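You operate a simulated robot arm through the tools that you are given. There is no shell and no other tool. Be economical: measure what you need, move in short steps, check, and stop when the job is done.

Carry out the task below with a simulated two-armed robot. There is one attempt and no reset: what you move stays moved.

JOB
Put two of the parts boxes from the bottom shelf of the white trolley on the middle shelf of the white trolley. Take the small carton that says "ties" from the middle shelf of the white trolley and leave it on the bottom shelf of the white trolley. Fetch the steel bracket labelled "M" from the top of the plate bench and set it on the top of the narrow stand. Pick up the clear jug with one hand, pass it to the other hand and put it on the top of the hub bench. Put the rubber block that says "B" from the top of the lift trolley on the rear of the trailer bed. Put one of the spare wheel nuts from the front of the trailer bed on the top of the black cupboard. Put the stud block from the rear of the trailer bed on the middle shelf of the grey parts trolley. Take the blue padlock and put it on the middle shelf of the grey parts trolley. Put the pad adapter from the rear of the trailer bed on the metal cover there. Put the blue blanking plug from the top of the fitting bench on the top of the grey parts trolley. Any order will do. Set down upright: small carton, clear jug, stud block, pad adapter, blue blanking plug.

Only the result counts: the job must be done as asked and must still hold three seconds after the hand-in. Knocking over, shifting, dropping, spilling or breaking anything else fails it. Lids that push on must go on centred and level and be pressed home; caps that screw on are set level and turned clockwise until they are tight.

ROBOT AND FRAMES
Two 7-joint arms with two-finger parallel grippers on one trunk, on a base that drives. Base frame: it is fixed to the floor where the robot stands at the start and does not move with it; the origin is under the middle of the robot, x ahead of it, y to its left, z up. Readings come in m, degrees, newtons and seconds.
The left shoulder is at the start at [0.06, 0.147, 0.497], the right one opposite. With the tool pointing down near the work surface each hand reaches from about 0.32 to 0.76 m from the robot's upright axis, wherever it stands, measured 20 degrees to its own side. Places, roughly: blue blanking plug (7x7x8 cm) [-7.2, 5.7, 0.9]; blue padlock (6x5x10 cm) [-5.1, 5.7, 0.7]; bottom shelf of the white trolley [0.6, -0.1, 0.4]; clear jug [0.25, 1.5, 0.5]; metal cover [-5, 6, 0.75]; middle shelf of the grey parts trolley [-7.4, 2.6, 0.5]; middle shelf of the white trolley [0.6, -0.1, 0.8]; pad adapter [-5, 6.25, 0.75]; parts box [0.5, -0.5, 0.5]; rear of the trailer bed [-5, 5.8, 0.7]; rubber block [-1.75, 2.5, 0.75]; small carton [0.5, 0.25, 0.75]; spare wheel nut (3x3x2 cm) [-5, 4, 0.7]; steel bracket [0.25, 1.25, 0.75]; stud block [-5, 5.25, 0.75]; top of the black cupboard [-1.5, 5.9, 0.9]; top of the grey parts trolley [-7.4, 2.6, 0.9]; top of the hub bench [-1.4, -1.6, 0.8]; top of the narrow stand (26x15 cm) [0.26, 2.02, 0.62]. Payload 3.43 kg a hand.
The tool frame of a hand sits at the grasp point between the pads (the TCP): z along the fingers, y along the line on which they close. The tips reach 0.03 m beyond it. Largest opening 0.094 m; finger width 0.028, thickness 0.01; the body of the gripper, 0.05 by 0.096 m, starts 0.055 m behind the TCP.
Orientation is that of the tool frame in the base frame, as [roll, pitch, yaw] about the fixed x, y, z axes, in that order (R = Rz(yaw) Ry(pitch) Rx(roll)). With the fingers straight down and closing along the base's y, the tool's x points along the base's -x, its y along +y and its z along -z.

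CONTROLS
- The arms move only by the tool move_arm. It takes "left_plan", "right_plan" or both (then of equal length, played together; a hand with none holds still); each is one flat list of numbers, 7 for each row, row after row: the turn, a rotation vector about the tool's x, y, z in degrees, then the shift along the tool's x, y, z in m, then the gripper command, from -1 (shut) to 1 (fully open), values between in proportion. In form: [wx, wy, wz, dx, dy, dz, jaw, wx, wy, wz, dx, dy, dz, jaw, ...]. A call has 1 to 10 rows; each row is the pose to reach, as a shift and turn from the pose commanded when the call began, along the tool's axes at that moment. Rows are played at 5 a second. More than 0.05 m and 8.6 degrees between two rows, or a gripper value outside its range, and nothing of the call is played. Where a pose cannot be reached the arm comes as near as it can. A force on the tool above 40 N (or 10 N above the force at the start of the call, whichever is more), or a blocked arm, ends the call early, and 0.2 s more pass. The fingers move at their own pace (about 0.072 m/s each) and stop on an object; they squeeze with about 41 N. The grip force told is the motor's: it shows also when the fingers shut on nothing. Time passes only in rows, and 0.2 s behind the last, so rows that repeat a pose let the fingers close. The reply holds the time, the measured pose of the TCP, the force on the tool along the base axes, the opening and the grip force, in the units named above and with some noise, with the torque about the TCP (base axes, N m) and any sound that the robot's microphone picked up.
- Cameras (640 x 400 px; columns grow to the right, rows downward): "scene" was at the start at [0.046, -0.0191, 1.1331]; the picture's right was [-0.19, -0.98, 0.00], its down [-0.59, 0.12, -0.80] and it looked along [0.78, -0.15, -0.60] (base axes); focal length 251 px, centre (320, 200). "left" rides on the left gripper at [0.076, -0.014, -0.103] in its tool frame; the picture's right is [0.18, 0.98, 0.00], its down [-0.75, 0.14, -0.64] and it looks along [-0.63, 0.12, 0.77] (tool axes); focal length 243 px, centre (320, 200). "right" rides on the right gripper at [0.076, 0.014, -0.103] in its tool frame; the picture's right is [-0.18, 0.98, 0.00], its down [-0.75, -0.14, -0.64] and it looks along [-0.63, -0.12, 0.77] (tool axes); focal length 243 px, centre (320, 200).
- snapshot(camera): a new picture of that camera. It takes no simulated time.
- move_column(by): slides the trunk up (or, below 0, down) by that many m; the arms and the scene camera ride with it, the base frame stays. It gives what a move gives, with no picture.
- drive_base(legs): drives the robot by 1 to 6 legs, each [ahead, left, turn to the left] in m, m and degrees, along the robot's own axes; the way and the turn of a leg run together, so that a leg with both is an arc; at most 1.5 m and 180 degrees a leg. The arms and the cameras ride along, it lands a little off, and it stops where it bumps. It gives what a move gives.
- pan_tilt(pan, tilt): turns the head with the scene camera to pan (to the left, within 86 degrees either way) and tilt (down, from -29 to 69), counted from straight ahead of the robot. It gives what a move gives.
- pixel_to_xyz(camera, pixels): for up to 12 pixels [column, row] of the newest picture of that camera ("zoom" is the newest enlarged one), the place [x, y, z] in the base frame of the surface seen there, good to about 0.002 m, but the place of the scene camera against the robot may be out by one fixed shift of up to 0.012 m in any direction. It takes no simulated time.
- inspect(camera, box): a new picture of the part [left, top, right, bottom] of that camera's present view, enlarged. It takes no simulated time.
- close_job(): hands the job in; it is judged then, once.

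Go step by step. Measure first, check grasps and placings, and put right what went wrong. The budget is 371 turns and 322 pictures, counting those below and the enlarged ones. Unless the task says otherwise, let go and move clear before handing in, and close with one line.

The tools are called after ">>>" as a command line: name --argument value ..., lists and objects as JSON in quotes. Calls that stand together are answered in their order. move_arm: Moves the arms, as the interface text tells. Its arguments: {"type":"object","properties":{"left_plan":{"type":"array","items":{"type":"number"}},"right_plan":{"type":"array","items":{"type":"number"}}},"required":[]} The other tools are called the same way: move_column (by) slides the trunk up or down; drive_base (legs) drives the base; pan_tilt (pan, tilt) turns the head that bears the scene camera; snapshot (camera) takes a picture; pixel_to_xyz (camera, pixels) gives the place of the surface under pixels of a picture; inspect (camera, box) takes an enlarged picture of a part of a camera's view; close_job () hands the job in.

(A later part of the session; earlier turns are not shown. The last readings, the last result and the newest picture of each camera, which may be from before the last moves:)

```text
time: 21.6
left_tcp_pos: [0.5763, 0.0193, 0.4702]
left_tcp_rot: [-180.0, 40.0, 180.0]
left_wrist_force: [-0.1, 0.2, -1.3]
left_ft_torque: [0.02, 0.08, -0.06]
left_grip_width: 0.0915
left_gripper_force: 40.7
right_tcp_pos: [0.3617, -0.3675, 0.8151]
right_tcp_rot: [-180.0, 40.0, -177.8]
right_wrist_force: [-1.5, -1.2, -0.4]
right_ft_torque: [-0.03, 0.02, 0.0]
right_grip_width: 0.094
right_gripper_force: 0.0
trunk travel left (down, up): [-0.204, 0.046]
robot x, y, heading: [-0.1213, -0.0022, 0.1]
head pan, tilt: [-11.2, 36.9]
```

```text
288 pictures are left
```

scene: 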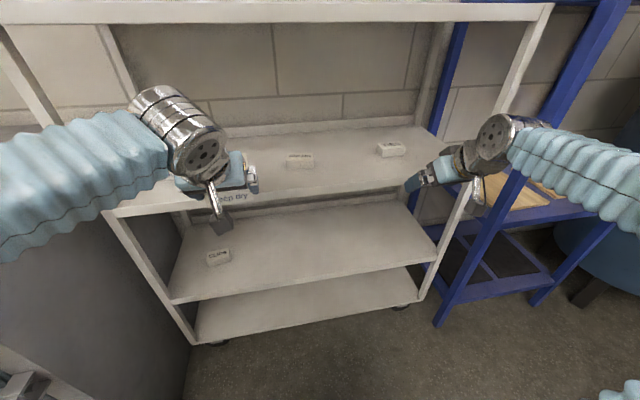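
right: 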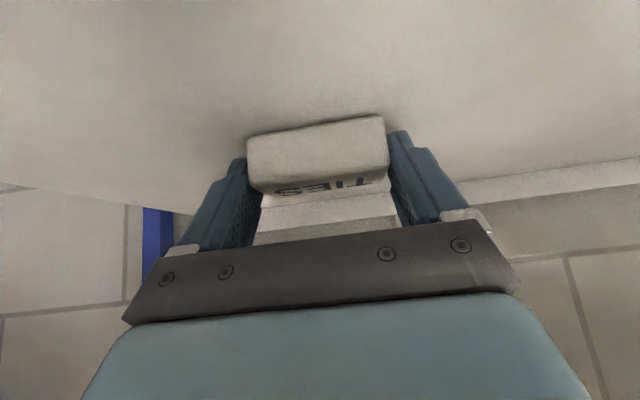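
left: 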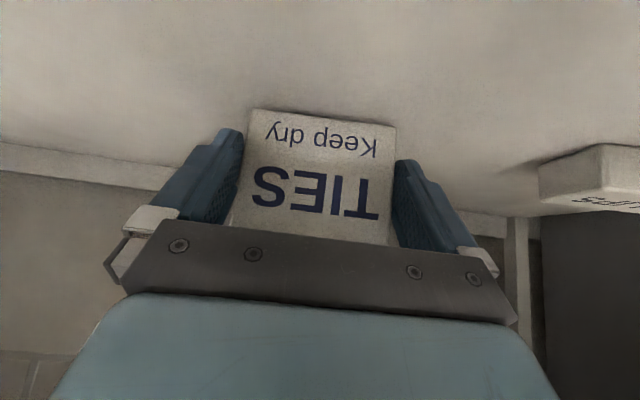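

Lower the last 3 mm, release, retract.

>>> move_arm --left_plan '[0, 0, 0, 0.0019, 0, 0.0023, -1, 0, 0, 0, 0.0019, 0, 0.0023, 1, 0, 0, 0, 0.0019, 0, 0.0023, 1, 0, 0, 0, 0.0019, 0, 0.0023, 1, 0, 0, 0, 0.0249, 0, -0.017, 1, 0, 0, 0, 0.0555, 0, -0.0427, 1, 0, 0, 0, 0.0862, 0, -0.0684, 1, 0, 0, 0, 0.1168, 0, -0.0942, 1, 0, 0, 0, 0.1475, 0, -0.1199, 1, 0, 0, 0, 0.1781, 0, -0.1456, 1]'

>>> snapshot --camera "left"

>>> snapshot --camera "scene"

```text
time: 23.8
left_tcp_pos: [0.3459, 0.021, 0.4637]
left_tcp_rot: [-180.0, 40.2, 180.0]
left_wrist_force: [-0.3, 0.9, 0.1]
left_ft_torque: [-0.02, 0.0, -0.02]
left_grip_width: 0.0939
left_gripper_force: 0.1
right_tcp_pos: [0.3613, -0.3684, 0.814]
right_tcp_rot: [180.0, 40.0, -178.0]
right_wrist_force: [-0.3, 0.3, 0.3]
right_ft_torque: [-0.01, -0.03, -0.01]
right_grip_width: 0.0938
right_gripper_force: 0.1
trunk travel left (down, up): [-0.204, 0.046]
robot x, y, heading: [-0.1187, 0.0006, -0.0]
head pan, tilt: [-11.2, 36.9]
```

```text
287 pictures are left
```

left: 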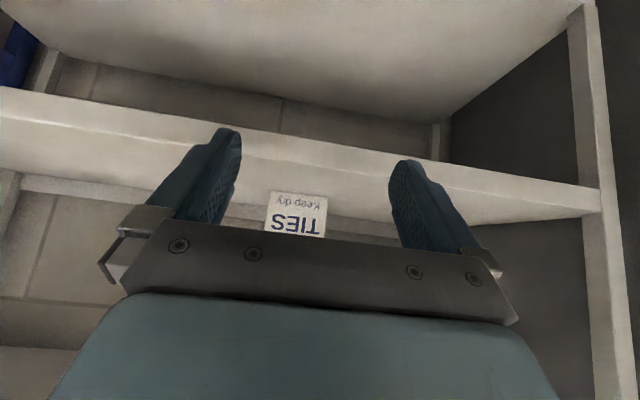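

```text
286 pictures are left
```

scene: 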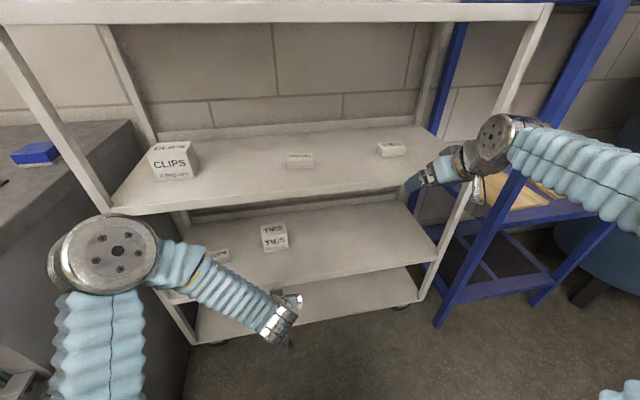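

Carton stands upright on the bottom shelf. I tuck both arms back to a travel pose.

>>> move_arm --left_plan '[0, 4, 0, -0.0169, 0.0079, -0.0428, 1, 0, 8, 0, -0.0337, 0.0158, -0.0856, 1, 0, 12, 0, -0.0506, 0.0237, -0.1284, 1, 0, 16, 0, -0.0674, 0.0316, -0.1712, 1, 0, 20, 0, -0.0843, 0.0395, -0.214, 1, 0, 24, 0, -0.1011, 0.0474, -0.2567, 1, 0, 28, 0, -0.118, 0.0553, -0.2995, 1, 0, 32, 0, -0.1348, 0.0632, -0.3423, 1, 0, 36, 0, -0.1517, 0.0711, -0.3851, 1, 0, 40, 0, -0.1685, 0.079, -0.4279, 1]' --right_plan '[0, 4, 0, 0.0068, 0.0118, -0.0169, 1, 0, 8, 0, 0.0136, 0.0236, -0.0339, 1, 0, 12, 0, 0.0204, 0.0354, -0.0508, 1, 0, 16, 0, 0.0272, 0.0472, -0.0678, 1, 0, 20, 0, 0.034, 0.059, -0.0847, 1, 0, 24, 0, 0.0408, 0.0708, -0.1016, 1, 0, 28, 0, 0.0476, 0.0826, -0.1186, 1, 0, 32, 0, 0.0544, 0.0944, -0.1355, 1, 0, 36, 0, 0.0612, 0.1062, -0.1525, 1, 0, 40, 0, 0.068, 0.118, -0.1694, 1]'

>>> pan_tilt --pan 60 --tilt 25

>>> snapshot --camera "scene"

```text
time: 26.0
left_tcp_pos: [0.1997, 0.0998, 0.9058]
left_tcp_rot: [179.9, 0.0, 180.0]
left_wrist_force: [-1.2, 0.1, 0.0]
left_ft_torque: [0.0, 0.01, 0.01]
left_grip_width: 0.0942
left_gripper_force: 0.2
right_tcp_pos: [0.1975, -0.2573, 0.9021]
right_tcp_rot: [-180.0, -0.1, -177.9]
right_wrist_force: [0.4, 0.6, 0.2]
right_ft_torque: [0.05, 0.01, 0.03]
right_grip_width: 0.0941
right_gripper_force: 0.0
trunk travel left (down, up): [-0.204, 0.046]
robot x, y, heading: [-0.1203, 0.0013, 0.2]
head pan, tilt: [-11.2, 36.9]
```

```text
time: 27.5
left_tcp_pos: [0.2005, 0.1006, 0.9039]
left_tcp_rot: [179.9, 0.0, 179.9]
left_wrist_force: [-1.0, -0.3, -0.1]
left_ft_torque: [-0.01, 0.01, 0.02]
left_grip_width: 0.094
left_gripper_force: 0.2
right_tcp_pos: [0.197, -0.2568, 0.9008]
right_tcp_rot: [180.0, 0.0, -177.9]
right_wrist_force: [0.0, -0.2, -0.4]
right_ft_torque: [-0.02, -0.01, 0.03]
right_grip_width: 0.0939
right_gripper_force: 0.1
trunk travel left (down, up): [-0.204, 0.046]
robot x, y, heading: [-0.1201, 0.0013, 0.1]
head pan, tilt: [60.0, 25.0]
```

```text
285 pictures are left
```

scene: 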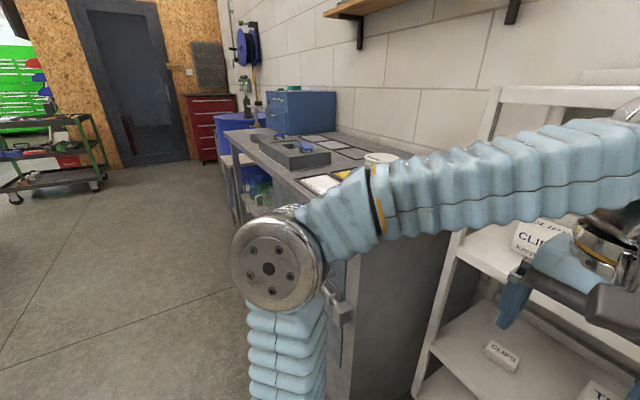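

The plate bench runs along the wall to the left. I measure its edges and what lies ahead.

>>> pixel_to_xyz --camera "scene" --pixels '[[300, 185], [265, 158], [245, 140], [230, 160], [300, 160], [340, 175], [355, 300], [240, 220], [330, 185], [260, 190], [60, 300], [150, 150]]'

>>> inspect --camera "scene" --box '[200, 80, 440, 230]'

```text
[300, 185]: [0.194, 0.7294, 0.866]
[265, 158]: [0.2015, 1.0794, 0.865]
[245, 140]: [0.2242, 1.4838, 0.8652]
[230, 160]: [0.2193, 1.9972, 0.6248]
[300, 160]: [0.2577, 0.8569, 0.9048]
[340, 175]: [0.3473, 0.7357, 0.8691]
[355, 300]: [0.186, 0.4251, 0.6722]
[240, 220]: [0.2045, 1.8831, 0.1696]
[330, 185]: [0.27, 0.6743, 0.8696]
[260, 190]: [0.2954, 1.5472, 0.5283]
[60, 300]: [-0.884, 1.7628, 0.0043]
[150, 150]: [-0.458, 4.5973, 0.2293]
```

```text
2.67 times, centred on (320, 155) of scene
```

zoom: 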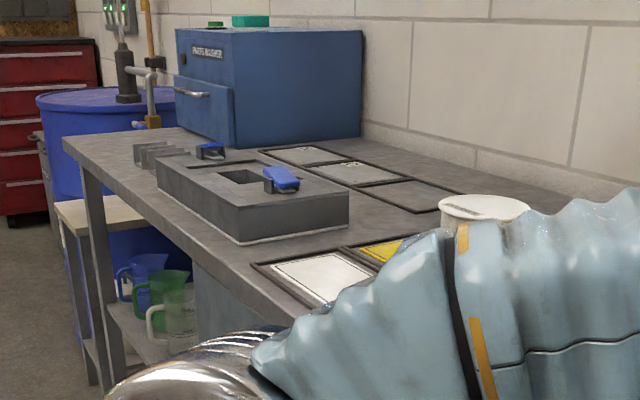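

Bench top is at z≈0.866 with front edge x≈0.19; jugs stand on its lower shelf; the narrow stand is at y≈2. I back off 0.22 and slide left in front of the bench.

>>> drive_base --legs '[[-0.26, 0, 0], [0, 1.1, 0]]'

>>> pan_tilt --pan 15 --tilt 35

>>> snapshot --camera "scene"

```text
time: 34.6
left_tcp_pos: [-0.0505, 1.2025, 0.9036]
left_tcp_rot: [180.0, 0.0, 179.1]
left_wrist_force: [0.2, 0.0, 0.6]
left_ft_torque: [-0.02, 0.01, 0.01]
left_grip_width: 0.094
left_gripper_force: 0.1
right_tcp_pos: [-0.0584, 0.8456, 0.9025]
right_tcp_rot: [179.9, 0.0, -178.8]
right_wrist_force: [0.7, -0.1, 0.1]
right_ft_torque: [0.0, -0.03, 0.04]
right_grip_width: 0.094
right_gripper_force: 0.0
trunk travel left (down, up): [-0.204, 0.046]
robot x, y, heading: [-0.3699, 1.1055, -1.0]
head pan, tilt: [60.0, 25.0]
```

```text
time: 35.7
left_tcp_pos: [-0.0484, 1.202, 0.903]
left_tcp_rot: [180.0, 0.1, 179.0]
left_wrist_force: [0.5, -0.1, -0.5]
left_ft_torque: [0.02, 0.03, 0.03]
left_grip_width: 0.0938
left_gripper_force: 0.1
right_tcp_pos: [-0.0582, 0.8456, 0.9007]
right_tcp_rot: [-180.0, 0.0, -178.9]
right_wrist_force: [0.3, -0.5, -0.1]
right_ft_torque: [-0.02, -0.03, 0.01]
right_grip_width: 0.094
right_gripper_force: 0.1
trunk travel left (down, up): [-0.204, 0.046]
robot x, y, heading: [-0.3708, 1.1064, -0.8]
head pan, tilt: [15.0, 35.0]
```

```text
283 pictures are left
```

scene: 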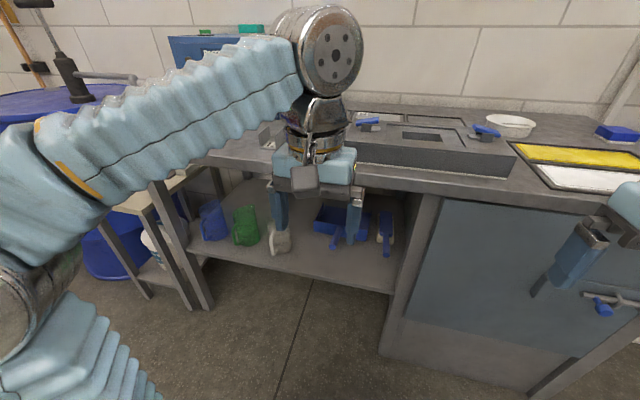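

>>> snapshot --camera "left"

>>> inspect --camera "scene" --box '[120, 90, 440, 290]'

```text
282 pictures are left
```

left: 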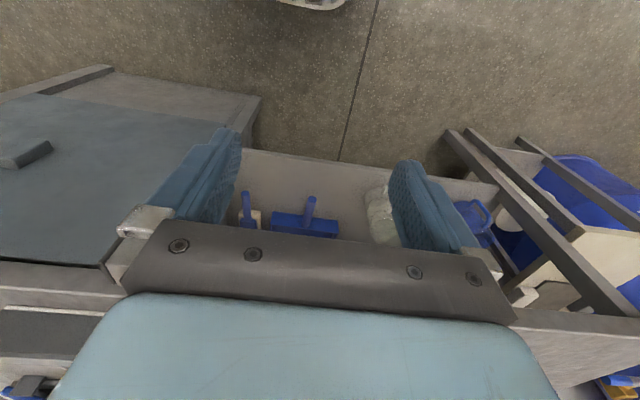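

```text
2.00 times, centred on (280, 190) of scene
```

zoom: 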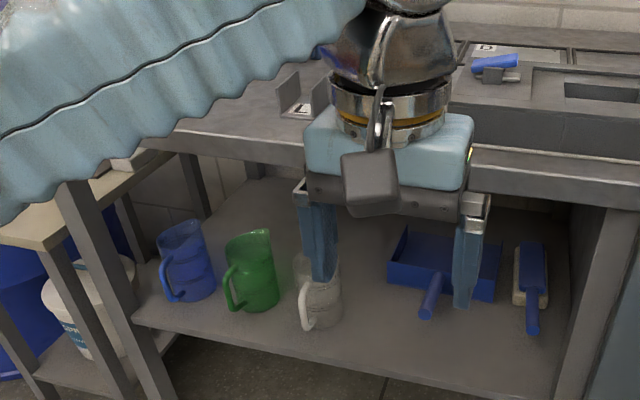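

The arm hides the brackets. I slide left 0.35 m more for a view between the arms.

>>> drive_base --legs '[[0, 0.35, 1]]'

>>> snapshot --camera "scene"

>>> snapshot --camera "right"

```text
time: 38.0
left_tcp_pos: [-0.0491, 1.563, 0.9035]
left_tcp_rot: [-180.0, 0.1, -179.6]
left_wrist_force: [-0.1, -0.2, 0.4]
left_ft_torque: [0.02, -0.02, 0.01]
left_grip_width: 0.0937
left_gripper_force: 0.1
right_tcp_pos: [-0.0505, 1.2067, 0.9019]
right_tcp_rot: [-180.0, -0.1, -177.6]
right_wrist_force: [0.5, -0.3, 0.3]
right_ft_torque: [0.03, 0.01, 0.01]
right_grip_width: 0.094
right_gripper_force: 0.0
trunk travel left (down, up): [-0.204, 0.046]
robot x, y, heading: [-0.3707, 1.4599, 0.3]
head pan, tilt: [15.0, 35.0]
```

```text
280 pictures are left
```

scene: 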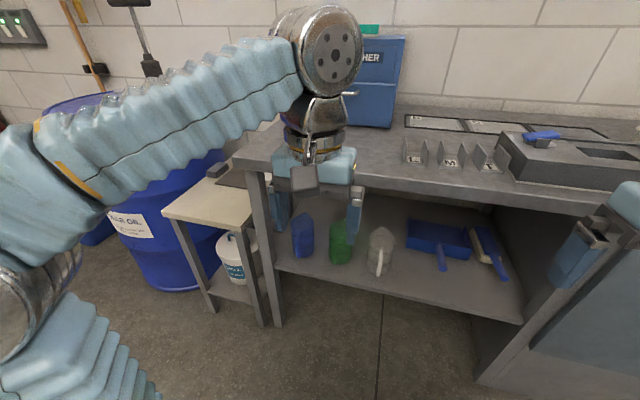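

```text
279 pictures are left
```

right: 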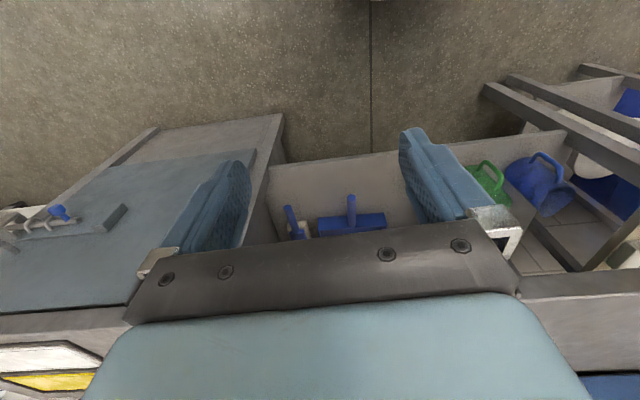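

>>> inspect --camera "scene" --box '[390, 110, 550, 210]'

>>> pixel_to_xyz --camera "zoom" --pixels '[[245, 203], [245, 130], [200, 200], [275, 215], [190, 140], [290, 150], [100, 200], [400, 220], [240, 240], [465, 240], [300, 320]]'

```text
4.00 times, centred on (470, 160) of scene
```

zoom: 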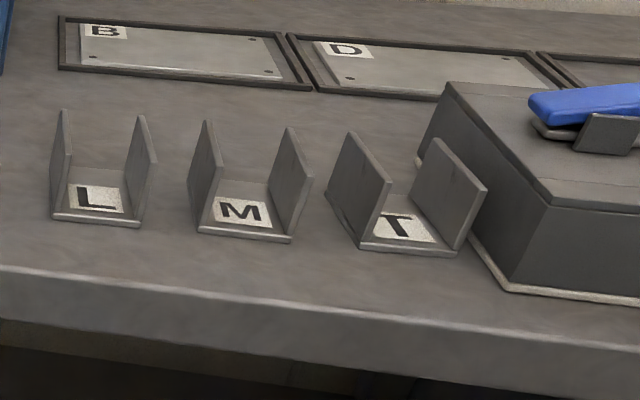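

```text
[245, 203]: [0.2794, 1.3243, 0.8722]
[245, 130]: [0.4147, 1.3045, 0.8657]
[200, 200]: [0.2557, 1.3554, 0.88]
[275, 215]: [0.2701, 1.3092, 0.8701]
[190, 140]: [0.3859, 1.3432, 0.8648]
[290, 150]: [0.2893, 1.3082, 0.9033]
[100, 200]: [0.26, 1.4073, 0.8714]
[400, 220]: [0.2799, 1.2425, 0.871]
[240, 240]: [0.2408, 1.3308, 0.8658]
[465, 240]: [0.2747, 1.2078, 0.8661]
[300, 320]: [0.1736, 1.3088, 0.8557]
```

The M bracket (middle of three U-shaped brackets) is near (0.27, 1.33). I move the right hand over it for a closer view.

>>> move_arm --right_plan '[0, 0, 0, -0.0375, 0.019, -0.0167, 1, 0, 0, 0, -0.075, 0.0379, -0.0333, 1, 0, 0, 0, -0.1125, 0.0569, -0.05, 1, 0, 0, 0, -0.15, 0.0758, -0.0667, 1, 0, 0, 0, -0.1875, 0.0948, -0.0833, 1, 0, 0, 0, -0.225, 0.1137, -0.1, 1]'

>>> snapshot --camera "right"

```text
time: 39.4
left_tcp_pos: [-0.0494, 1.5632, 0.9038]
left_tcp_rot: [-179.8, 0.0, -179.6]
left_wrist_force: [-0.6, 1.3, 0.1]
left_ft_torque: [-0.15, -0.01, 0.0]
left_grip_width: 0.0939
left_gripper_force: 0.0
right_tcp_pos: [0.0628, 1.2916, 0.9431]
right_tcp_rot: [-179.9, 0.4, -177.5]
right_wrist_force: [-0.7, 2.4, -0.1]
right_ft_torque: [-0.14, 0.0, 0.0]
right_grip_width: 0.0939
right_gripper_force: 0.1
right hand out of reach, approached as far as the arm can: row 3, 4, 5, 6
trunk travel left (down, up): [-0.204, 0.046]
robot x, y, heading: [-0.3674, 1.4602, 0.5]
head pan, tilt: [15.0, 35.0]
```

```text
277 pictures are left
```

right: 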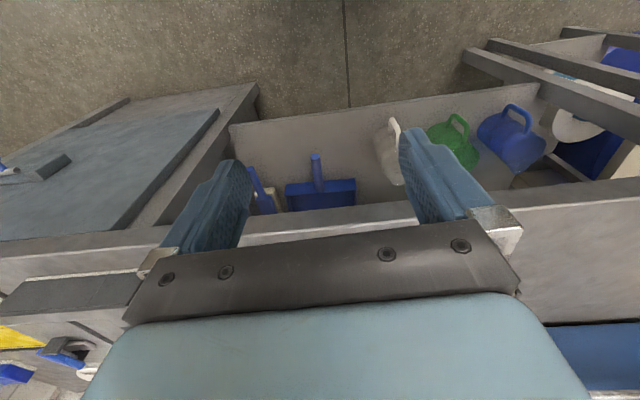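

At this height the reach is limited by the low shoulder. I raise the trunk and drive 12 cm nearer; then I'll use a tilted tool.

>>> move_column --by 0.045

>>> drive_base --legs '[[0.12, 0, 0]]'

>>> snapshot --camera "right"

>>> snapshot --camera "scene"

```text
time: 40.3
left_tcp_pos: [-0.0505, 1.5627, 0.9505]
left_tcp_rot: [-180.0, 0.0, -179.6]
left_wrist_force: [-0.4, 0.3, 0.0]
left_ft_torque: [-0.02, -0.01, -0.01]
left_grip_width: 0.0941
left_gripper_force: 0.0
right_tcp_pos: [0.0641, 1.2884, 0.9881]
right_tcp_rot: [179.9, 0.3, -177.6]
right_wrist_force: [0.5, -0.2, 0.7]
right_ft_torque: [0.03, 0.01, -0.01]
right_grip_width: 0.0939
right_gripper_force: 0.0
trunk travel left (down, up): [-0.249, 0.001]
robot x, y, heading: [-0.3713, 1.4585, 0.2]
head pan, tilt: [15.0, 35.0]
```

```text
time: 41.5
left_tcp_pos: [0.0698, 1.5643, 0.9498]
left_tcp_rot: [180.0, 0.0, -179.6]
left_wrist_force: [-0.2, -0.6, -0.2]
left_ft_torque: [0.0, 0.0, -0.02]
left_grip_width: 0.0938
left_gripper_force: 0.1
right_tcp_pos: [0.1832, 1.2903, 0.9889]
right_tcp_rot: [180.0, 0.4, -177.6]
right_wrist_force: [-0.5, 0.3, 0.6]
right_ft_torque: [0.01, -0.02, 0.02]
right_grip_width: 0.094
right_gripper_force: 0.1
trunk travel left (down, up): [-0.249, 0.001]
robot x, y, heading: [-0.2471, 1.4595, 0.6]
head pan, tilt: [15.0, 35.0]
```

```text
276 pictures are left
```

right: 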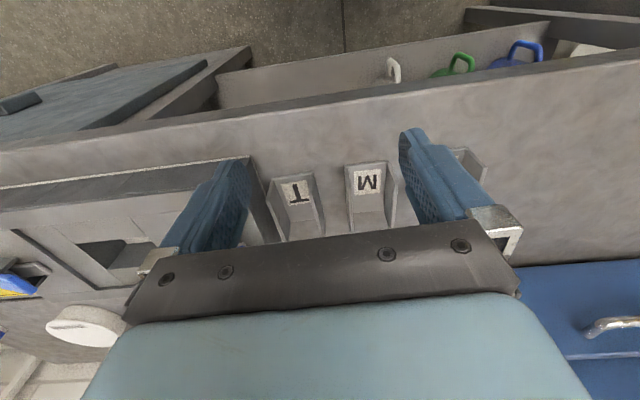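

```text
275 pictures are left
```

scene: 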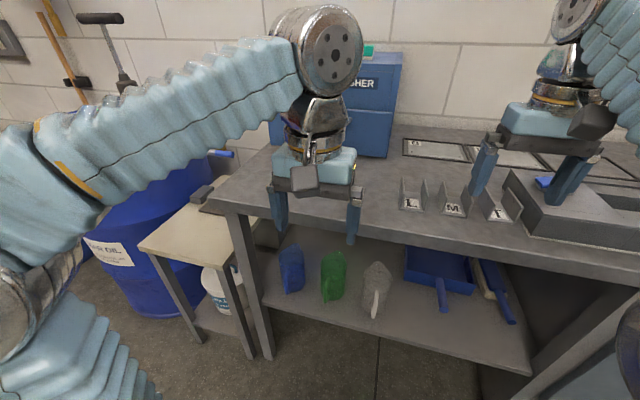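

>>> inspect --camera "right" --box '[240, 130, 500, 260]'

>>> pixel_to_xyz --camera "right" --pixels '[[348, 165], [384, 161], [352, 205], [391, 198], [366, 180], [395, 225], [355, 228], [318, 185], [300, 180], [455, 150], [325, 215], [383, 185]]'

```text
2.46 times, centred on (370, 195) of right
```

zoom: 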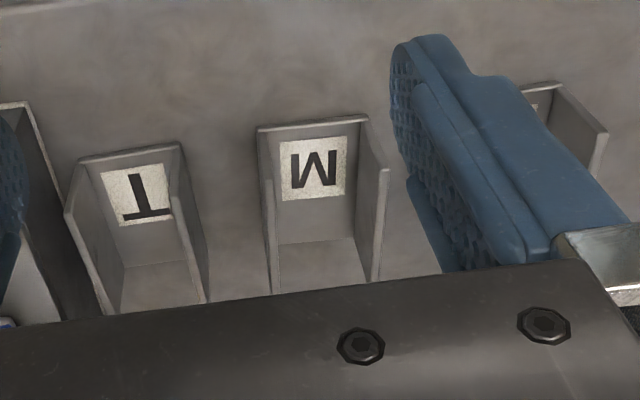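

```text
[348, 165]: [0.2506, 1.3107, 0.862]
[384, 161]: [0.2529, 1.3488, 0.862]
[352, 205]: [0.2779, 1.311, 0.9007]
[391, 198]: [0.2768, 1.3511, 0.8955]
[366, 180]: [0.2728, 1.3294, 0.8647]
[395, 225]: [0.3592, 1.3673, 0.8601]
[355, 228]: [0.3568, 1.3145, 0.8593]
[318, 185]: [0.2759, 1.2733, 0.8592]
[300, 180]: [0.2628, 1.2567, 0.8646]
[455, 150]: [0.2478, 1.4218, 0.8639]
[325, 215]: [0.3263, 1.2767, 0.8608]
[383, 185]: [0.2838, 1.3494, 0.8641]
```

M bracket centre ≈(0.277, 1.331), ~4.3 cm wide. I tilt the right hand 30°, set the opening to ~6.2 cm, and align.

>>> move_arm --right_plan '[0.35, -7.5, 1.32, -0.0047, 0.01, 0.0072, 0.9, 0.7, -15, 2.64, -0.0094, 0.0201, 0.0145, 0.6, 1.06, -22.5, 3.96, -0.014, 0.0302, 0.0217, 0.32, 1.41, -30, 5.28, -0.0187, 0.0402, 0.029, 0.32]'

>>> snapshot --camera "right"

```text
time: 42.5
left_tcp_pos: [0.0701, 1.5647, 0.9493]
left_tcp_rot: [180.0, -0.1, -179.5]
left_wrist_force: [0.2, 0.0, -0.1]
left_ft_torque: [0.06, 0.04, 0.0]
left_grip_width: 0.094
left_gripper_force: 0.1
right_tcp_pos: [0.1996, 1.33, 0.9599]
right_tcp_rot: [179.9, 30.6, 177.0]
right_wrist_force: [0.0, -0.3, 0.2]
right_ft_torque: [-0.04, 0.04, -0.01]
right_grip_width: 0.0619
right_gripper_force: 0.0
trunk travel left (down, up): [-0.249, 0.001]
robot x, y, heading: [-0.2495, 1.4605, 0.2]
head pan, tilt: [15.0, 35.0]
```

```text
273 pictures are left
```

right: 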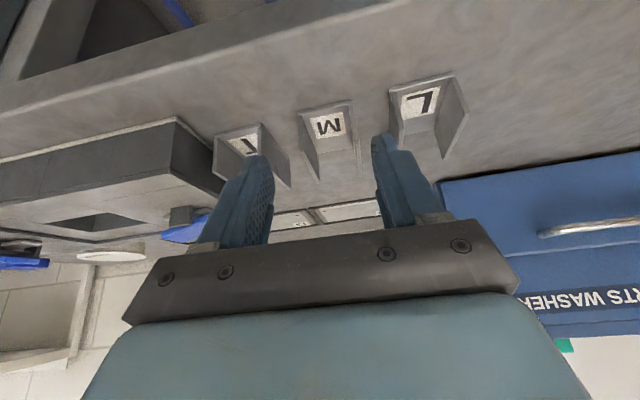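

>>> inspect --camera "right" --box '[200, 60, 480, 200]'

>>> pixel_to_xyz --camera "right" --pixels '[[300, 113], [351, 101], [318, 176], [360, 170], [326, 125], [289, 182], [264, 128], [391, 92], [412, 140], [317, 165], [358, 160]]'

```text
2.29 times, centred on (340, 130) of right
```

zoom: 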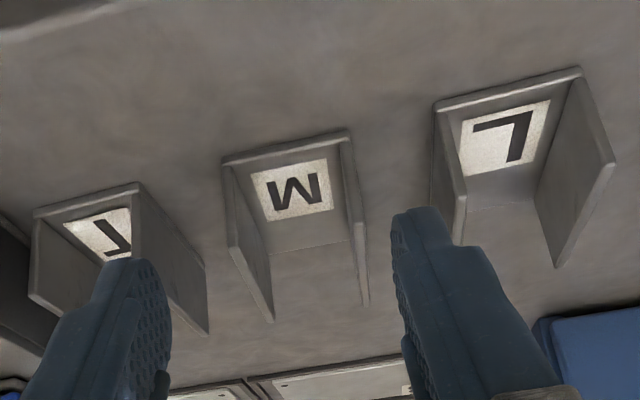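

```text
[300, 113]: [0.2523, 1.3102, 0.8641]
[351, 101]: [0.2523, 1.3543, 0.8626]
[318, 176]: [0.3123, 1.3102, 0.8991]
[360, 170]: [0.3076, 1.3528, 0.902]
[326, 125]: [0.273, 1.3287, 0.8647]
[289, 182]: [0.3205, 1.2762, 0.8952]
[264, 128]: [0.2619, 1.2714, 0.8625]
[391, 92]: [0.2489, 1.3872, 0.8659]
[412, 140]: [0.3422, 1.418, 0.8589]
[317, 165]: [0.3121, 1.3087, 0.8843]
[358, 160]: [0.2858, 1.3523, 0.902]
```

Gaps to neighbours are 34 mm each side. Move over, descend, and close on M.

>>> move_arm --right_plan '[-0.75, 0, -1.3, -0.0325, 0.0027, 0.0188, 0.32, -1.5, 0, -2.6, -0.0651, 0.0054, 0.0376, 0.32, -1.5, 0, -2.6, -0.0546, 0.0054, 0.0558, 0.32, -1.5, 0, -2.6, -0.0441, 0.0054, 0.074, 0.32, -1.5, 0, -2.6, -0.0336, 0.0054, 0.0922, 0.32]'

>>> snapshot --camera "right"

```text
time: 43.7
left_tcp_pos: [0.0704, 1.5646, 0.9492]
left_tcp_rot: [-180.0, 0.0, -179.7]
left_wrist_force: [0.2, -0.6, 0.5]
left_ft_torque: [-0.01, -0.01, 0.04]
left_grip_width: 0.0942
left_gripper_force: 0.1
right_tcp_pos: [0.2757, 1.3323, 0.8967]
right_tcp_rot: [-179.9, 30.5, 180.0]
right_wrist_force: [0.6, -0.3, 0.1]
right_ft_torque: [-0.02, 0.0, -0.01]
right_grip_width: 0.0622
right_gripper_force: 0.0
trunk travel left (down, up): [-0.249, 0.001]
robot x, y, heading: [-0.2497, 1.4577, 0.6]
head pan, tilt: [15.0, 35.0]
```

```text
271 pictures are left
```

right: 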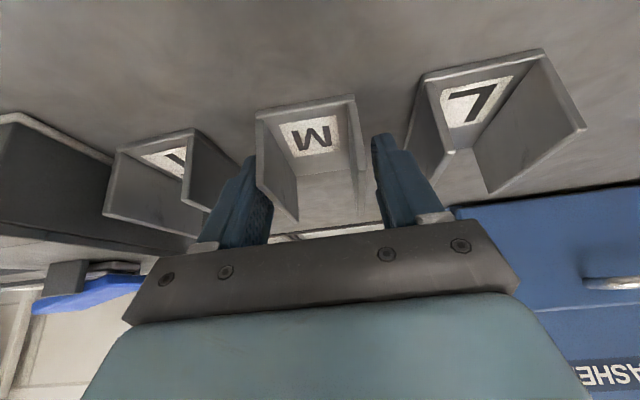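

Fingers are clear of T and L. Close.

>>> move_arm --right_plan '[0, 0, 0, 0, 0, 0, 0, 0, 0, 0, 0, 0, 0, -1, 0, 0, 0, 0, 0, 0, -1, 0, 0, 0, 0, 0, 0, -1]'

>>> snapshot --camera "right"

```text
time: 44.7
left_tcp_pos: [0.0698, 1.5651, 0.9491]
left_tcp_rot: [-180.0, 0.0, -179.6]
left_wrist_force: [1.5, 0.0, 0.3]
left_ft_torque: [0.0, -0.01, 0.02]
left_grip_width: 0.094
left_gripper_force: 0.1
right_tcp_pos: [0.2763, 1.332, 0.8964]
right_tcp_rot: [-180.0, 30.5, -180.0]
right_wrist_force: [0.1, -1.1, -0.1]
right_ft_torque: [0.05, -0.16, -0.1]
right_grip_width: 0.0542
right_gripper_force: 41.0
trunk travel left (down, up): [-0.249, 0.001]
robot x, y, heading: [-0.2456, 1.4626, 0.5]
head pan, tilt: [15.0, 35.0]
```

```text
270 pictures are left
```

right: 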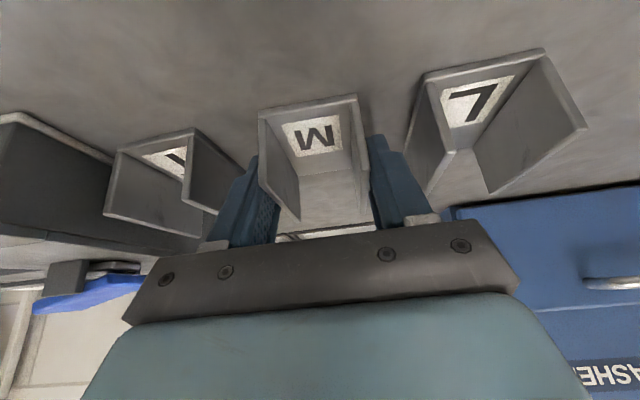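

Gripped. Lift straight up 10 cm, then draw back 8 cm.

>>> move_arm --right_plan '[0, 0, 0, -0.0125, 0, -0.0217, -1, 0, 0, 0, -0.025, 0, -0.0433, -1, 0, 0, 0, -0.0375, 0, -0.065, -1, 0, 0, 0, -0.05, 0, -0.0866, -1, 0, 0, 0, -0.0153, 0, -0.1066, -1, 0, 0, 0, 0.0193, 0, -0.1266, -1]'

>>> snapshot --camera "right"

>>> pan_tilt --pan 45 --tilt 30

>>> snapshot --camera "scene"

```text
time: 46.1
left_tcp_pos: [0.0707, 1.5631, 0.9495]
left_tcp_rot: [179.9, 0.0, -179.6]
left_wrist_force: [0.1, -0.1, 0.3]
left_ft_torque: [-0.01, -0.03, 0.01]
left_grip_width: 0.0944
left_gripper_force: 0.1
right_tcp_pos: [0.1943, 1.3319, 0.9966]
right_tcp_rot: [-180.0, 30.3, 180.0]
right_wrist_force: [0.9, 0.5, -2.4]
right_ft_torque: [0.01, 0.05, -0.03]
right_grip_width: 0.0541
right_gripper_force: 40.7
trunk travel left (down, up): [-0.249, 0.001]
robot x, y, heading: [-0.25, 1.46, 0.3]
head pan, tilt: [15.0, 35.0]
```

```text
269 pictures are left
```

right: 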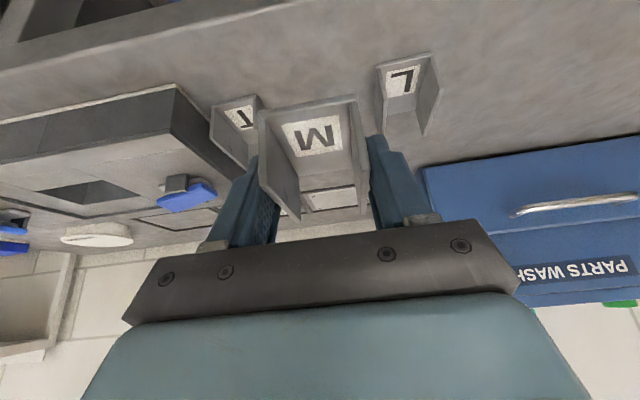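

```text
time: 47.0
left_tcp_pos: [0.07, 1.5633, 0.9491]
left_tcp_rot: [179.9, 0.0, -179.7]
left_wrist_force: [0.1, 0.0, -0.4]
left_ft_torque: [-0.02, 0.01, -0.03]
left_grip_width: 0.0939
left_gripper_force: 0.0
right_tcp_pos: [0.1946, 1.3327, 0.9967]
right_tcp_rot: [-179.9, 30.4, 179.9]
right_wrist_force: [-0.7, 0.4, -3.3]
right_ft_torque: [0.0, 0.02, -0.01]
right_grip_width: 0.0543
right_gripper_force: 41.0
trunk travel left (down, up): [-0.249, 0.001]
robot x, y, heading: [-0.2547, 1.4617, 0.3]
head pan, tilt: [45.0, 30.0]
```

```text
268 pictures are left
```

scene: 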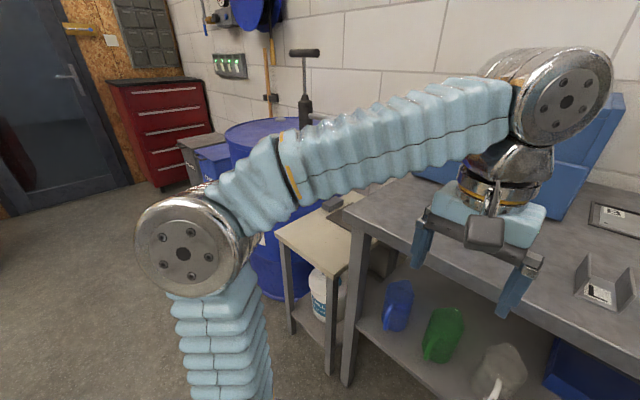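

>>> pixel_to_xyz --camera "scene" --pixels '[[280, 235], [330, 272], [335, 203], [350, 195], [262, 265], [235, 165], [195, 200], [380, 190], [320, 250], [310, 225]]'

>>> inspect --camera "scene" --box '[240, 140, 440, 300]'

```text
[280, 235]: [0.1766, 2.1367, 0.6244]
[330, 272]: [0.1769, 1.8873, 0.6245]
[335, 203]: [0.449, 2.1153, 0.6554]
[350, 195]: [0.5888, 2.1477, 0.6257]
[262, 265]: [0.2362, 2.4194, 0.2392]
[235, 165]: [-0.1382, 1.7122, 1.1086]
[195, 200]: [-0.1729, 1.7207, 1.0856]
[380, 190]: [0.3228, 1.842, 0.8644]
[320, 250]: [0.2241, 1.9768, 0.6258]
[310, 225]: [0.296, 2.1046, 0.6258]
```

```text
2.50 times, centred on (340, 220) of scene
```

zoom: 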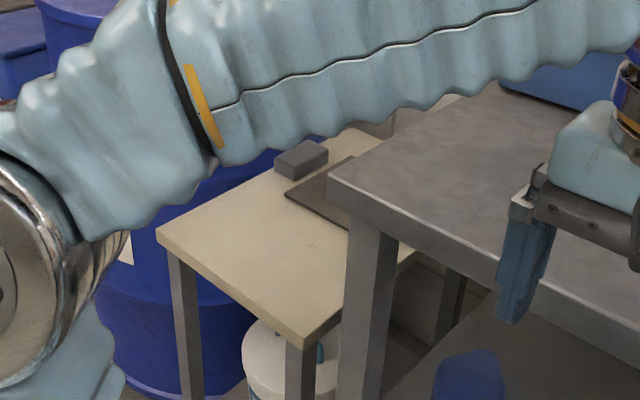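

Stand top is at z≈0.62, free area x 0.19–0.34. I drive left 0.62 m.

>>> drive_base --legs '[[0, 0.62, 0]]'

>>> snapshot --camera "right"

>>> pan_tilt --pan 0 --tilt 45

>>> snapshot --camera "scene"

```text
time: 50.5
left_tcp_pos: [0.0637, 2.1835, 0.9492]
left_tcp_rot: [-180.0, 0.0, -179.6]
left_wrist_force: [-0.3, -0.8, 0.1]
left_ft_torque: [0.03, 0.04, 0.01]
left_grip_width: 0.094
left_gripper_force: 0.1
right_tcp_pos: [0.189, 1.9517, 0.9955]
right_tcp_rot: [-180.0, 30.5, -179.9]
right_wrist_force: [-0.1, 0.0, -3.3]
right_ft_torque: [-0.01, 0.04, 0.04]
right_grip_width: 0.0542
right_gripper_force: 40.8
trunk travel left (down, up): [-0.249, 0.001]
robot x, y, heading: [-0.2535, 2.0793, 0.5]
head pan, tilt: [45.0, 30.0]
```

```text
266 pictures are left
```

right: 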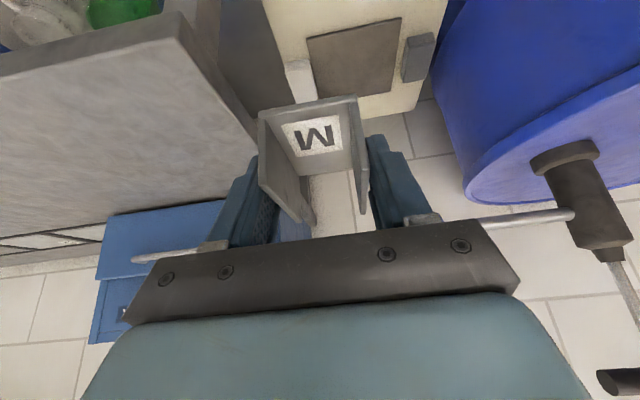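

```text
time: 51.6
left_tcp_pos: [0.0642, 2.183, 0.9489]
left_tcp_rot: [-180.0, -0.1, -179.5]
left_wrist_force: [0.1, -0.2, 0.6]
left_ft_torque: [0.03, -0.02, 0.03]
left_grip_width: 0.0942
left_gripper_force: 0.1
right_tcp_pos: [0.1886, 1.9505, 0.9956]
right_tcp_rot: [179.9, 30.4, -179.9]
right_wrist_force: [0.2, -0.1, -1.8]
right_ft_torque: [-0.02, 0.04, 0.0]
right_grip_width: 0.0541
right_gripper_force: 41.1
trunk travel left (down, up): [-0.249, 0.001]
robot x, y, heading: [-0.2548, 2.0796, 0.6]
head pan, tilt: [0.0, 45.0]
```

```text
265 pictures are left
```

scene: 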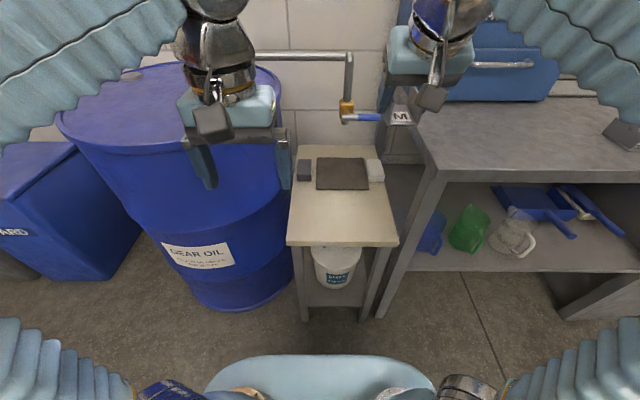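

>>> pixel_to_xyz --camera "scene" --pixels '[[375, 117], [347, 108], [340, 55], [290, 240], [396, 240], [300, 190], [345, 215], [384, 190], [370, 175], [305, 172]]'

>>> pixel_to_xyz --camera "right" --pixels '[[300, 60], [385, 100], [340, 20], [420, 50], [300, 75], [285, 20]]'

```text
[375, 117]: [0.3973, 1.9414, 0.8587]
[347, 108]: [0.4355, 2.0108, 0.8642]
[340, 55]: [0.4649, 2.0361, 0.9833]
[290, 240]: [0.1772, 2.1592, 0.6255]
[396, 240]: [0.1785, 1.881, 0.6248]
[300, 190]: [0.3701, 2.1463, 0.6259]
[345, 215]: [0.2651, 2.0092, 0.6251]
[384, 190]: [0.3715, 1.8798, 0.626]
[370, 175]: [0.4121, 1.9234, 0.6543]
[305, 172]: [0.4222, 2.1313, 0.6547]
```

```text
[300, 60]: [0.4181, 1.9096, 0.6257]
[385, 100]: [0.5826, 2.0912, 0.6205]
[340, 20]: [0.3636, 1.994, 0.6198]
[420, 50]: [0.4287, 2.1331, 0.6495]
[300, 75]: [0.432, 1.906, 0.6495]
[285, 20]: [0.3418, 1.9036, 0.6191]
```

Stand surface z≈0.619. I lower the bracket towards (0.257, 2.02).

>>> move_arm --right_plan '[0, 0, 0, 0.0147, 0.0087, 0.04, -1, 0, 0, 0, 0.0293, 0.0174, 0.0801, -1, 0, 0, 0, 0.044, 0.0261, 0.1201, -1, 0, 0, 0, 0.0586, 0.0348, 0.1602, -1, 0, 0, 0, 0.0733, 0.0434, 0.2002, -1, 0, 0, 0, 0.0879, 0.0521, 0.2402, -1, 0, 0, 0, 0.1026, 0.0608, 0.2803, -1, 0, 0, 0, 0.1172, 0.0695, 0.3203, -1]'

>>> snapshot --camera "right"

>>> snapshot --camera "scene"

```text
time: 53.4
left_tcp_pos: [0.0634, 2.1831, 0.9495]
left_tcp_rot: [-180.0, 0.1, -179.5]
left_wrist_force: [-0.3, 0.1, -0.9]
left_ft_torque: [0.01, -0.05, 0.0]
left_grip_width: 0.0942
left_gripper_force: 0.0
right_tcp_pos: [0.2491, 2.0233, 0.6601]
right_tcp_rot: [179.9, 30.4, -179.9]
right_wrist_force: [-0.5, 1.0, -3.4]
right_ft_torque: [0.0, 0.06, 0.02]
right_grip_width: 0.054
right_gripper_force: 40.7
trunk travel left (down, up): [-0.249, 0.001]
robot x, y, heading: [-0.2547, 2.0778, 0.6]
head pan, tilt: [0.0, 45.0]
```

```text
264 pictures are left
```

right: 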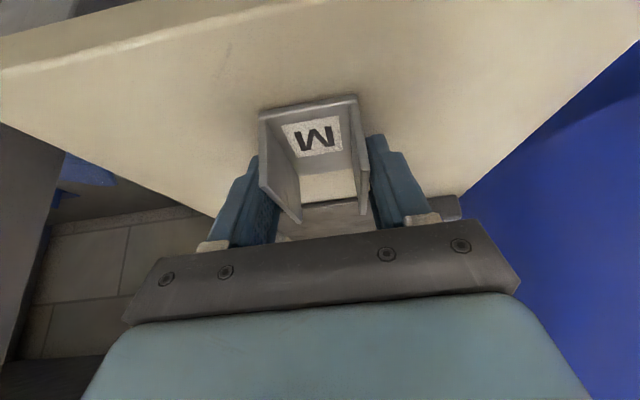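

```text
263 pictures are left
```

scene: 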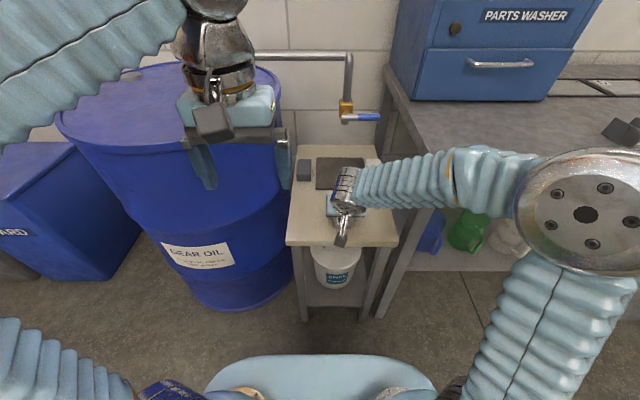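

Lower the last 4.5 mm, release slightly, and rise.

>>> move_arm --right_plan '[0, 0, 0, 0.0012, 0, 0.002, -1, 0, 0, 0, 0.0023, 0, 0.0039, -1, 0, 0, 0, 0.0023, 0, 0.0039, 0.5, 0, 0, 0, 0.0023, 0, 0.0039, 0.5, 0, 0, 0, 0.0023, 0, 0.0039, 0.5, 0, 0, 0, -0.0078, 0, -0.0134, 0.5, 0, 0, 0, -0.0281, 0, -0.0479, 0.5, 0, 0, 0, -0.0508, 0, -0.0868, 0.5]'

>>> snapshot --camera "right"

```text
time: 55.2
left_tcp_pos: [0.0651, 2.1819, 0.9486]
left_tcp_rot: [-180.0, 0.0, -179.5]
left_wrist_force: [0.1, 0.1, -0.1]
left_ft_torque: [-0.01, 0.01, 0.01]
left_grip_width: 0.0941
left_gripper_force: 0.0
right_tcp_pos: [0.2489, 2.0189, 0.7593]
right_tcp_rot: [-180.0, 30.4, -179.9]
right_wrist_force: [0.6, 0.9, 0.4]
right_ft_torque: [0.02, 0.04, -0.02]
right_grip_width: 0.0707
right_gripper_force: 0.1
trunk travel left (down, up): [-0.249, 0.001]
robot x, y, heading: [-0.2558, 2.0798, 0.6]
head pan, tilt: [0.0, 45.0]
```

```text
262 pictures are left
```

right: 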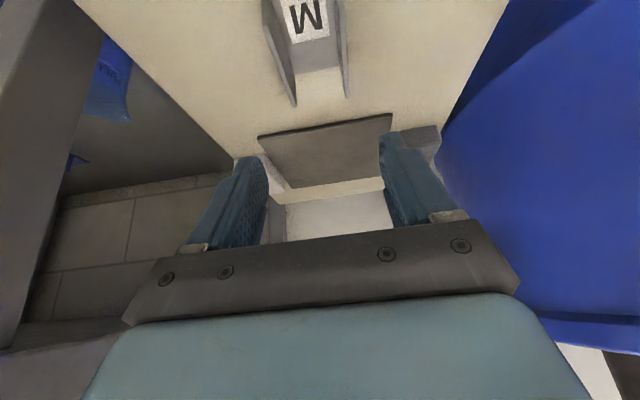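

Bracket M stands on the narrow stand. I raise the right hand and drive back right to see the jug.

>>> move_arm --right_plan '[0, 0, 0, -0.0075, -0.0082, -0.042, 0.5, 0, 0, 0, -0.0149, -0.0163, -0.084, 0.5, 0, 0, 0, -0.0224, -0.0245, -0.126, 0.5, 0, 0, 0, -0.0298, -0.0327, -0.168, 0.5, 0, 0, 0, -0.0373, -0.0408, -0.21, 0.5, 0, 0, 0, -0.0447, -0.049, -0.252, 1]'

>>> drive_base --legs '[[-0.2, 0, 0], [0, -0.62, 0]]'

>>> pan_tilt --pan 0 --tilt 40

>>> snapshot --camera "scene"

```text
time: 56.6
left_tcp_pos: [0.0643, 2.1825, 0.9495]
left_tcp_rot: [-179.9, 0.0, -179.4]
left_wrist_force: [-0.1, -0.1, 0.3]
left_ft_torque: [-0.01, 0.0, 0.03]
left_grip_width: 0.0938
left_gripper_force: 0.1
right_tcp_pos: [0.1612, 1.9722, 1.0016]
right_tcp_rot: [-180.0, 30.3, -179.9]
right_wrist_force: [0.4, 0.0, -0.3]
right_ft_torque: [-0.03, 0.03, -0.01]
right_grip_width: 0.0941
right_gripper_force: 0.2
trunk travel left (down, up): [-0.249, 0.001]
robot x, y, heading: [-0.2552, 2.0829, 0.5]
head pan, tilt: [0.0, 45.0]
```

```text
time: 61.3
left_tcp_pos: [-0.1272, 1.5705, 0.9504]
left_tcp_rot: [-180.0, 0.1, -179.2]
left_wrist_force: [0.2, 0.4, -0.1]
left_ft_torque: [-0.02, -0.03, -0.06]
left_grip_width: 0.0942
left_gripper_force: 0.0
right_tcp_pos: [-0.0294, 1.3613, 1.0005]
right_tcp_rot: [-180.0, 30.5, -179.6]
right_wrist_force: [0.8, -0.9, -0.1]
right_ft_torque: [-0.02, 0.0, -0.01]
right_grip_width: 0.0941
right_gripper_force: 0.2
trunk travel left (down, up): [-0.249, 0.001]
robot x, y, heading: [-0.4443, 1.4659, 0.9]
head pan, tilt: [0.0, 45.0]
```

```text
time: 61.9
left_tcp_pos: [-0.1284, 1.5702, 0.9487]
left_tcp_rot: [-180.0, 0.0, -179.2]
left_wrist_force: [-0.1, -0.4, -0.1]
left_ft_torque: [0.0, -0.01, 0.03]
left_grip_width: 0.094
left_gripper_force: 0.0
right_tcp_pos: [-0.0285, 1.3605, 1.0009]
right_tcp_rot: [-180.0, 30.3, -179.7]
right_wrist_force: [0.4, -1.2, 0.2]
right_ft_torque: [0.03, -0.02, 0.0]
right_grip_width: 0.0939
right_gripper_force: 0.1
trunk travel left (down, up): [-0.249, 0.001]
robot x, y, heading: [-0.4476, 1.4666, 0.8]
head pan, tilt: [0.0, 40.0]
```

```text
261 pictures are left
```

scene: 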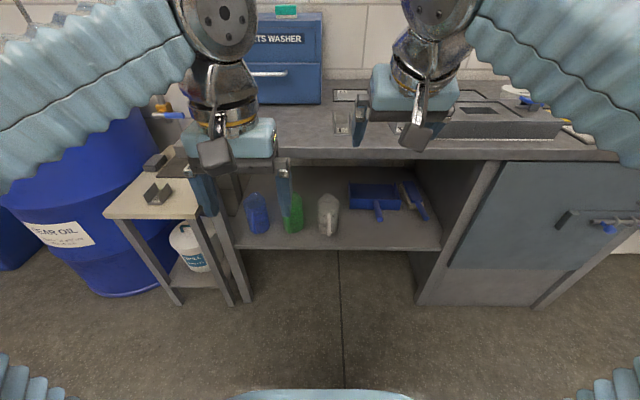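

>>> inspect --camera "scene" --box '[230, 160, 390, 260]'

>>> pixel_to_xyz --camera "scene" --pixels '[[328, 198], [319, 215], [338, 215], [328, 240], [329, 222], [300, 245], [328, 160], [292, 215], [327, 232], [380, 205], [345, 240], [300, 150]]'

```text
4.00 times, centred on (310, 210) of scene
```

zoom: 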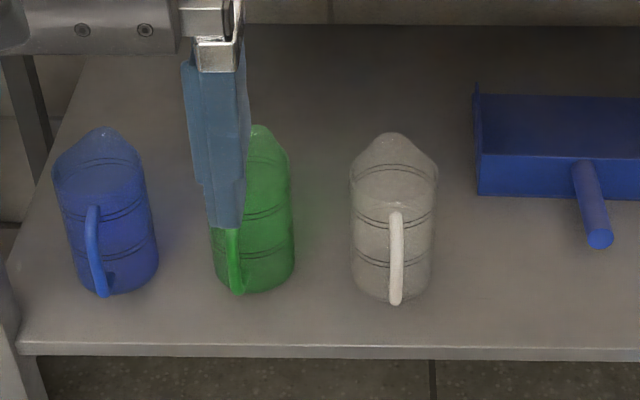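

```text
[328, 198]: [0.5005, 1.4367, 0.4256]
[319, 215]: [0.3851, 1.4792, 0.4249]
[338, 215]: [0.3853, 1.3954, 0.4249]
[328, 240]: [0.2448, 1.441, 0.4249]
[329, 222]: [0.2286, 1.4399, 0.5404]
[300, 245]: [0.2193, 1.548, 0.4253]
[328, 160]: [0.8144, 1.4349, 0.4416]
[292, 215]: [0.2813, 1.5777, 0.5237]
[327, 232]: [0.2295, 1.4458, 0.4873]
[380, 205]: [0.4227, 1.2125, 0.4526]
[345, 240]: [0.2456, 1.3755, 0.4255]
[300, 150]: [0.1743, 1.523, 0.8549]
```

The clear jug's handle faces me at about (0.24, 1.44), z 0.46–0.58. I bring the right hand (60° tilt) in front of it for a close look.

>>> move_arm --right_plan '[0, -3, 0, 0.0111, 0.008, 0.0445, 1, 0, -6, 0, 0.0222, 0.016, 0.0889, 1, 0, -9, 0, 0.0333, 0.024, 0.1334, 1, 0, -12, 0, 0.0444, 0.032, 0.1778, 1, 0, -15, 0, 0.0556, 0.04, 0.2223, 1, 0, -18, 0, 0.0667, 0.048, 0.2667, 1, 0, -21, 0, 0.0778, 0.056, 0.3112, 1, 0, -24, 0, 0.0889, 0.064, 0.3556, 1, 0, -27, 0, 0.1, 0.072, 0.4001, 1, 0, -30, 0, 0.1111, 0.08, 0.4445, 1]'

>>> snapshot --camera "right"

>>> snapshot --camera "scene"

```text
time: 64.1
left_tcp_pos: [-0.1275, 1.5706, 0.9488]
left_tcp_rot: [180.0, 0.0, -179.2]
left_wrist_force: [-0.1, 0.4, 0.5]
left_ft_torque: [0.0, -0.02, 0.0]
left_grip_width: 0.0938
left_gripper_force: 0.1
right_tcp_pos: [0.0999, 1.4425, 0.561]
right_tcp_rot: [179.7, 60.5, -179.7]
right_wrist_force: [0.8, 0.3, 0.1]
right_ft_torque: [0.0, -0.05, 0.01]
right_grip_width: 0.094
right_gripper_force: 0.2
trunk travel left (down, up): [-0.249, 0.001]
robot x, y, heading: [-0.4461, 1.4657, 1.0]
head pan, tilt: [0.0, 40.0]
```

```text
259 pictures are left
```

right: 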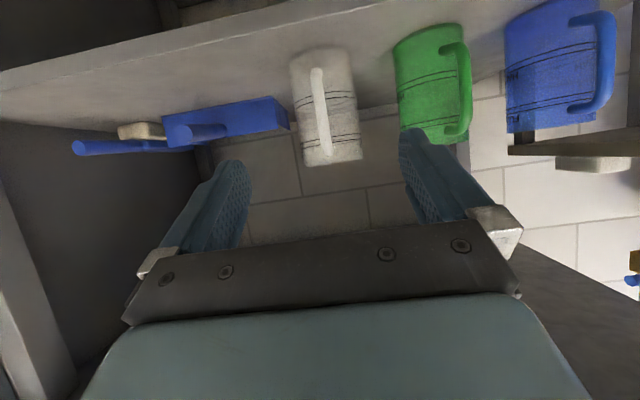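

```text
258 pictures are left
```

scene: 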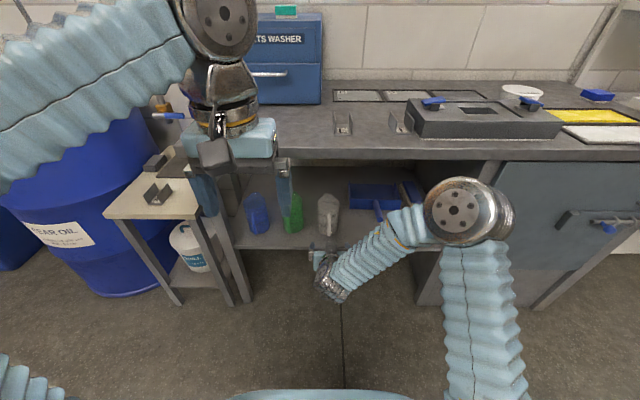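

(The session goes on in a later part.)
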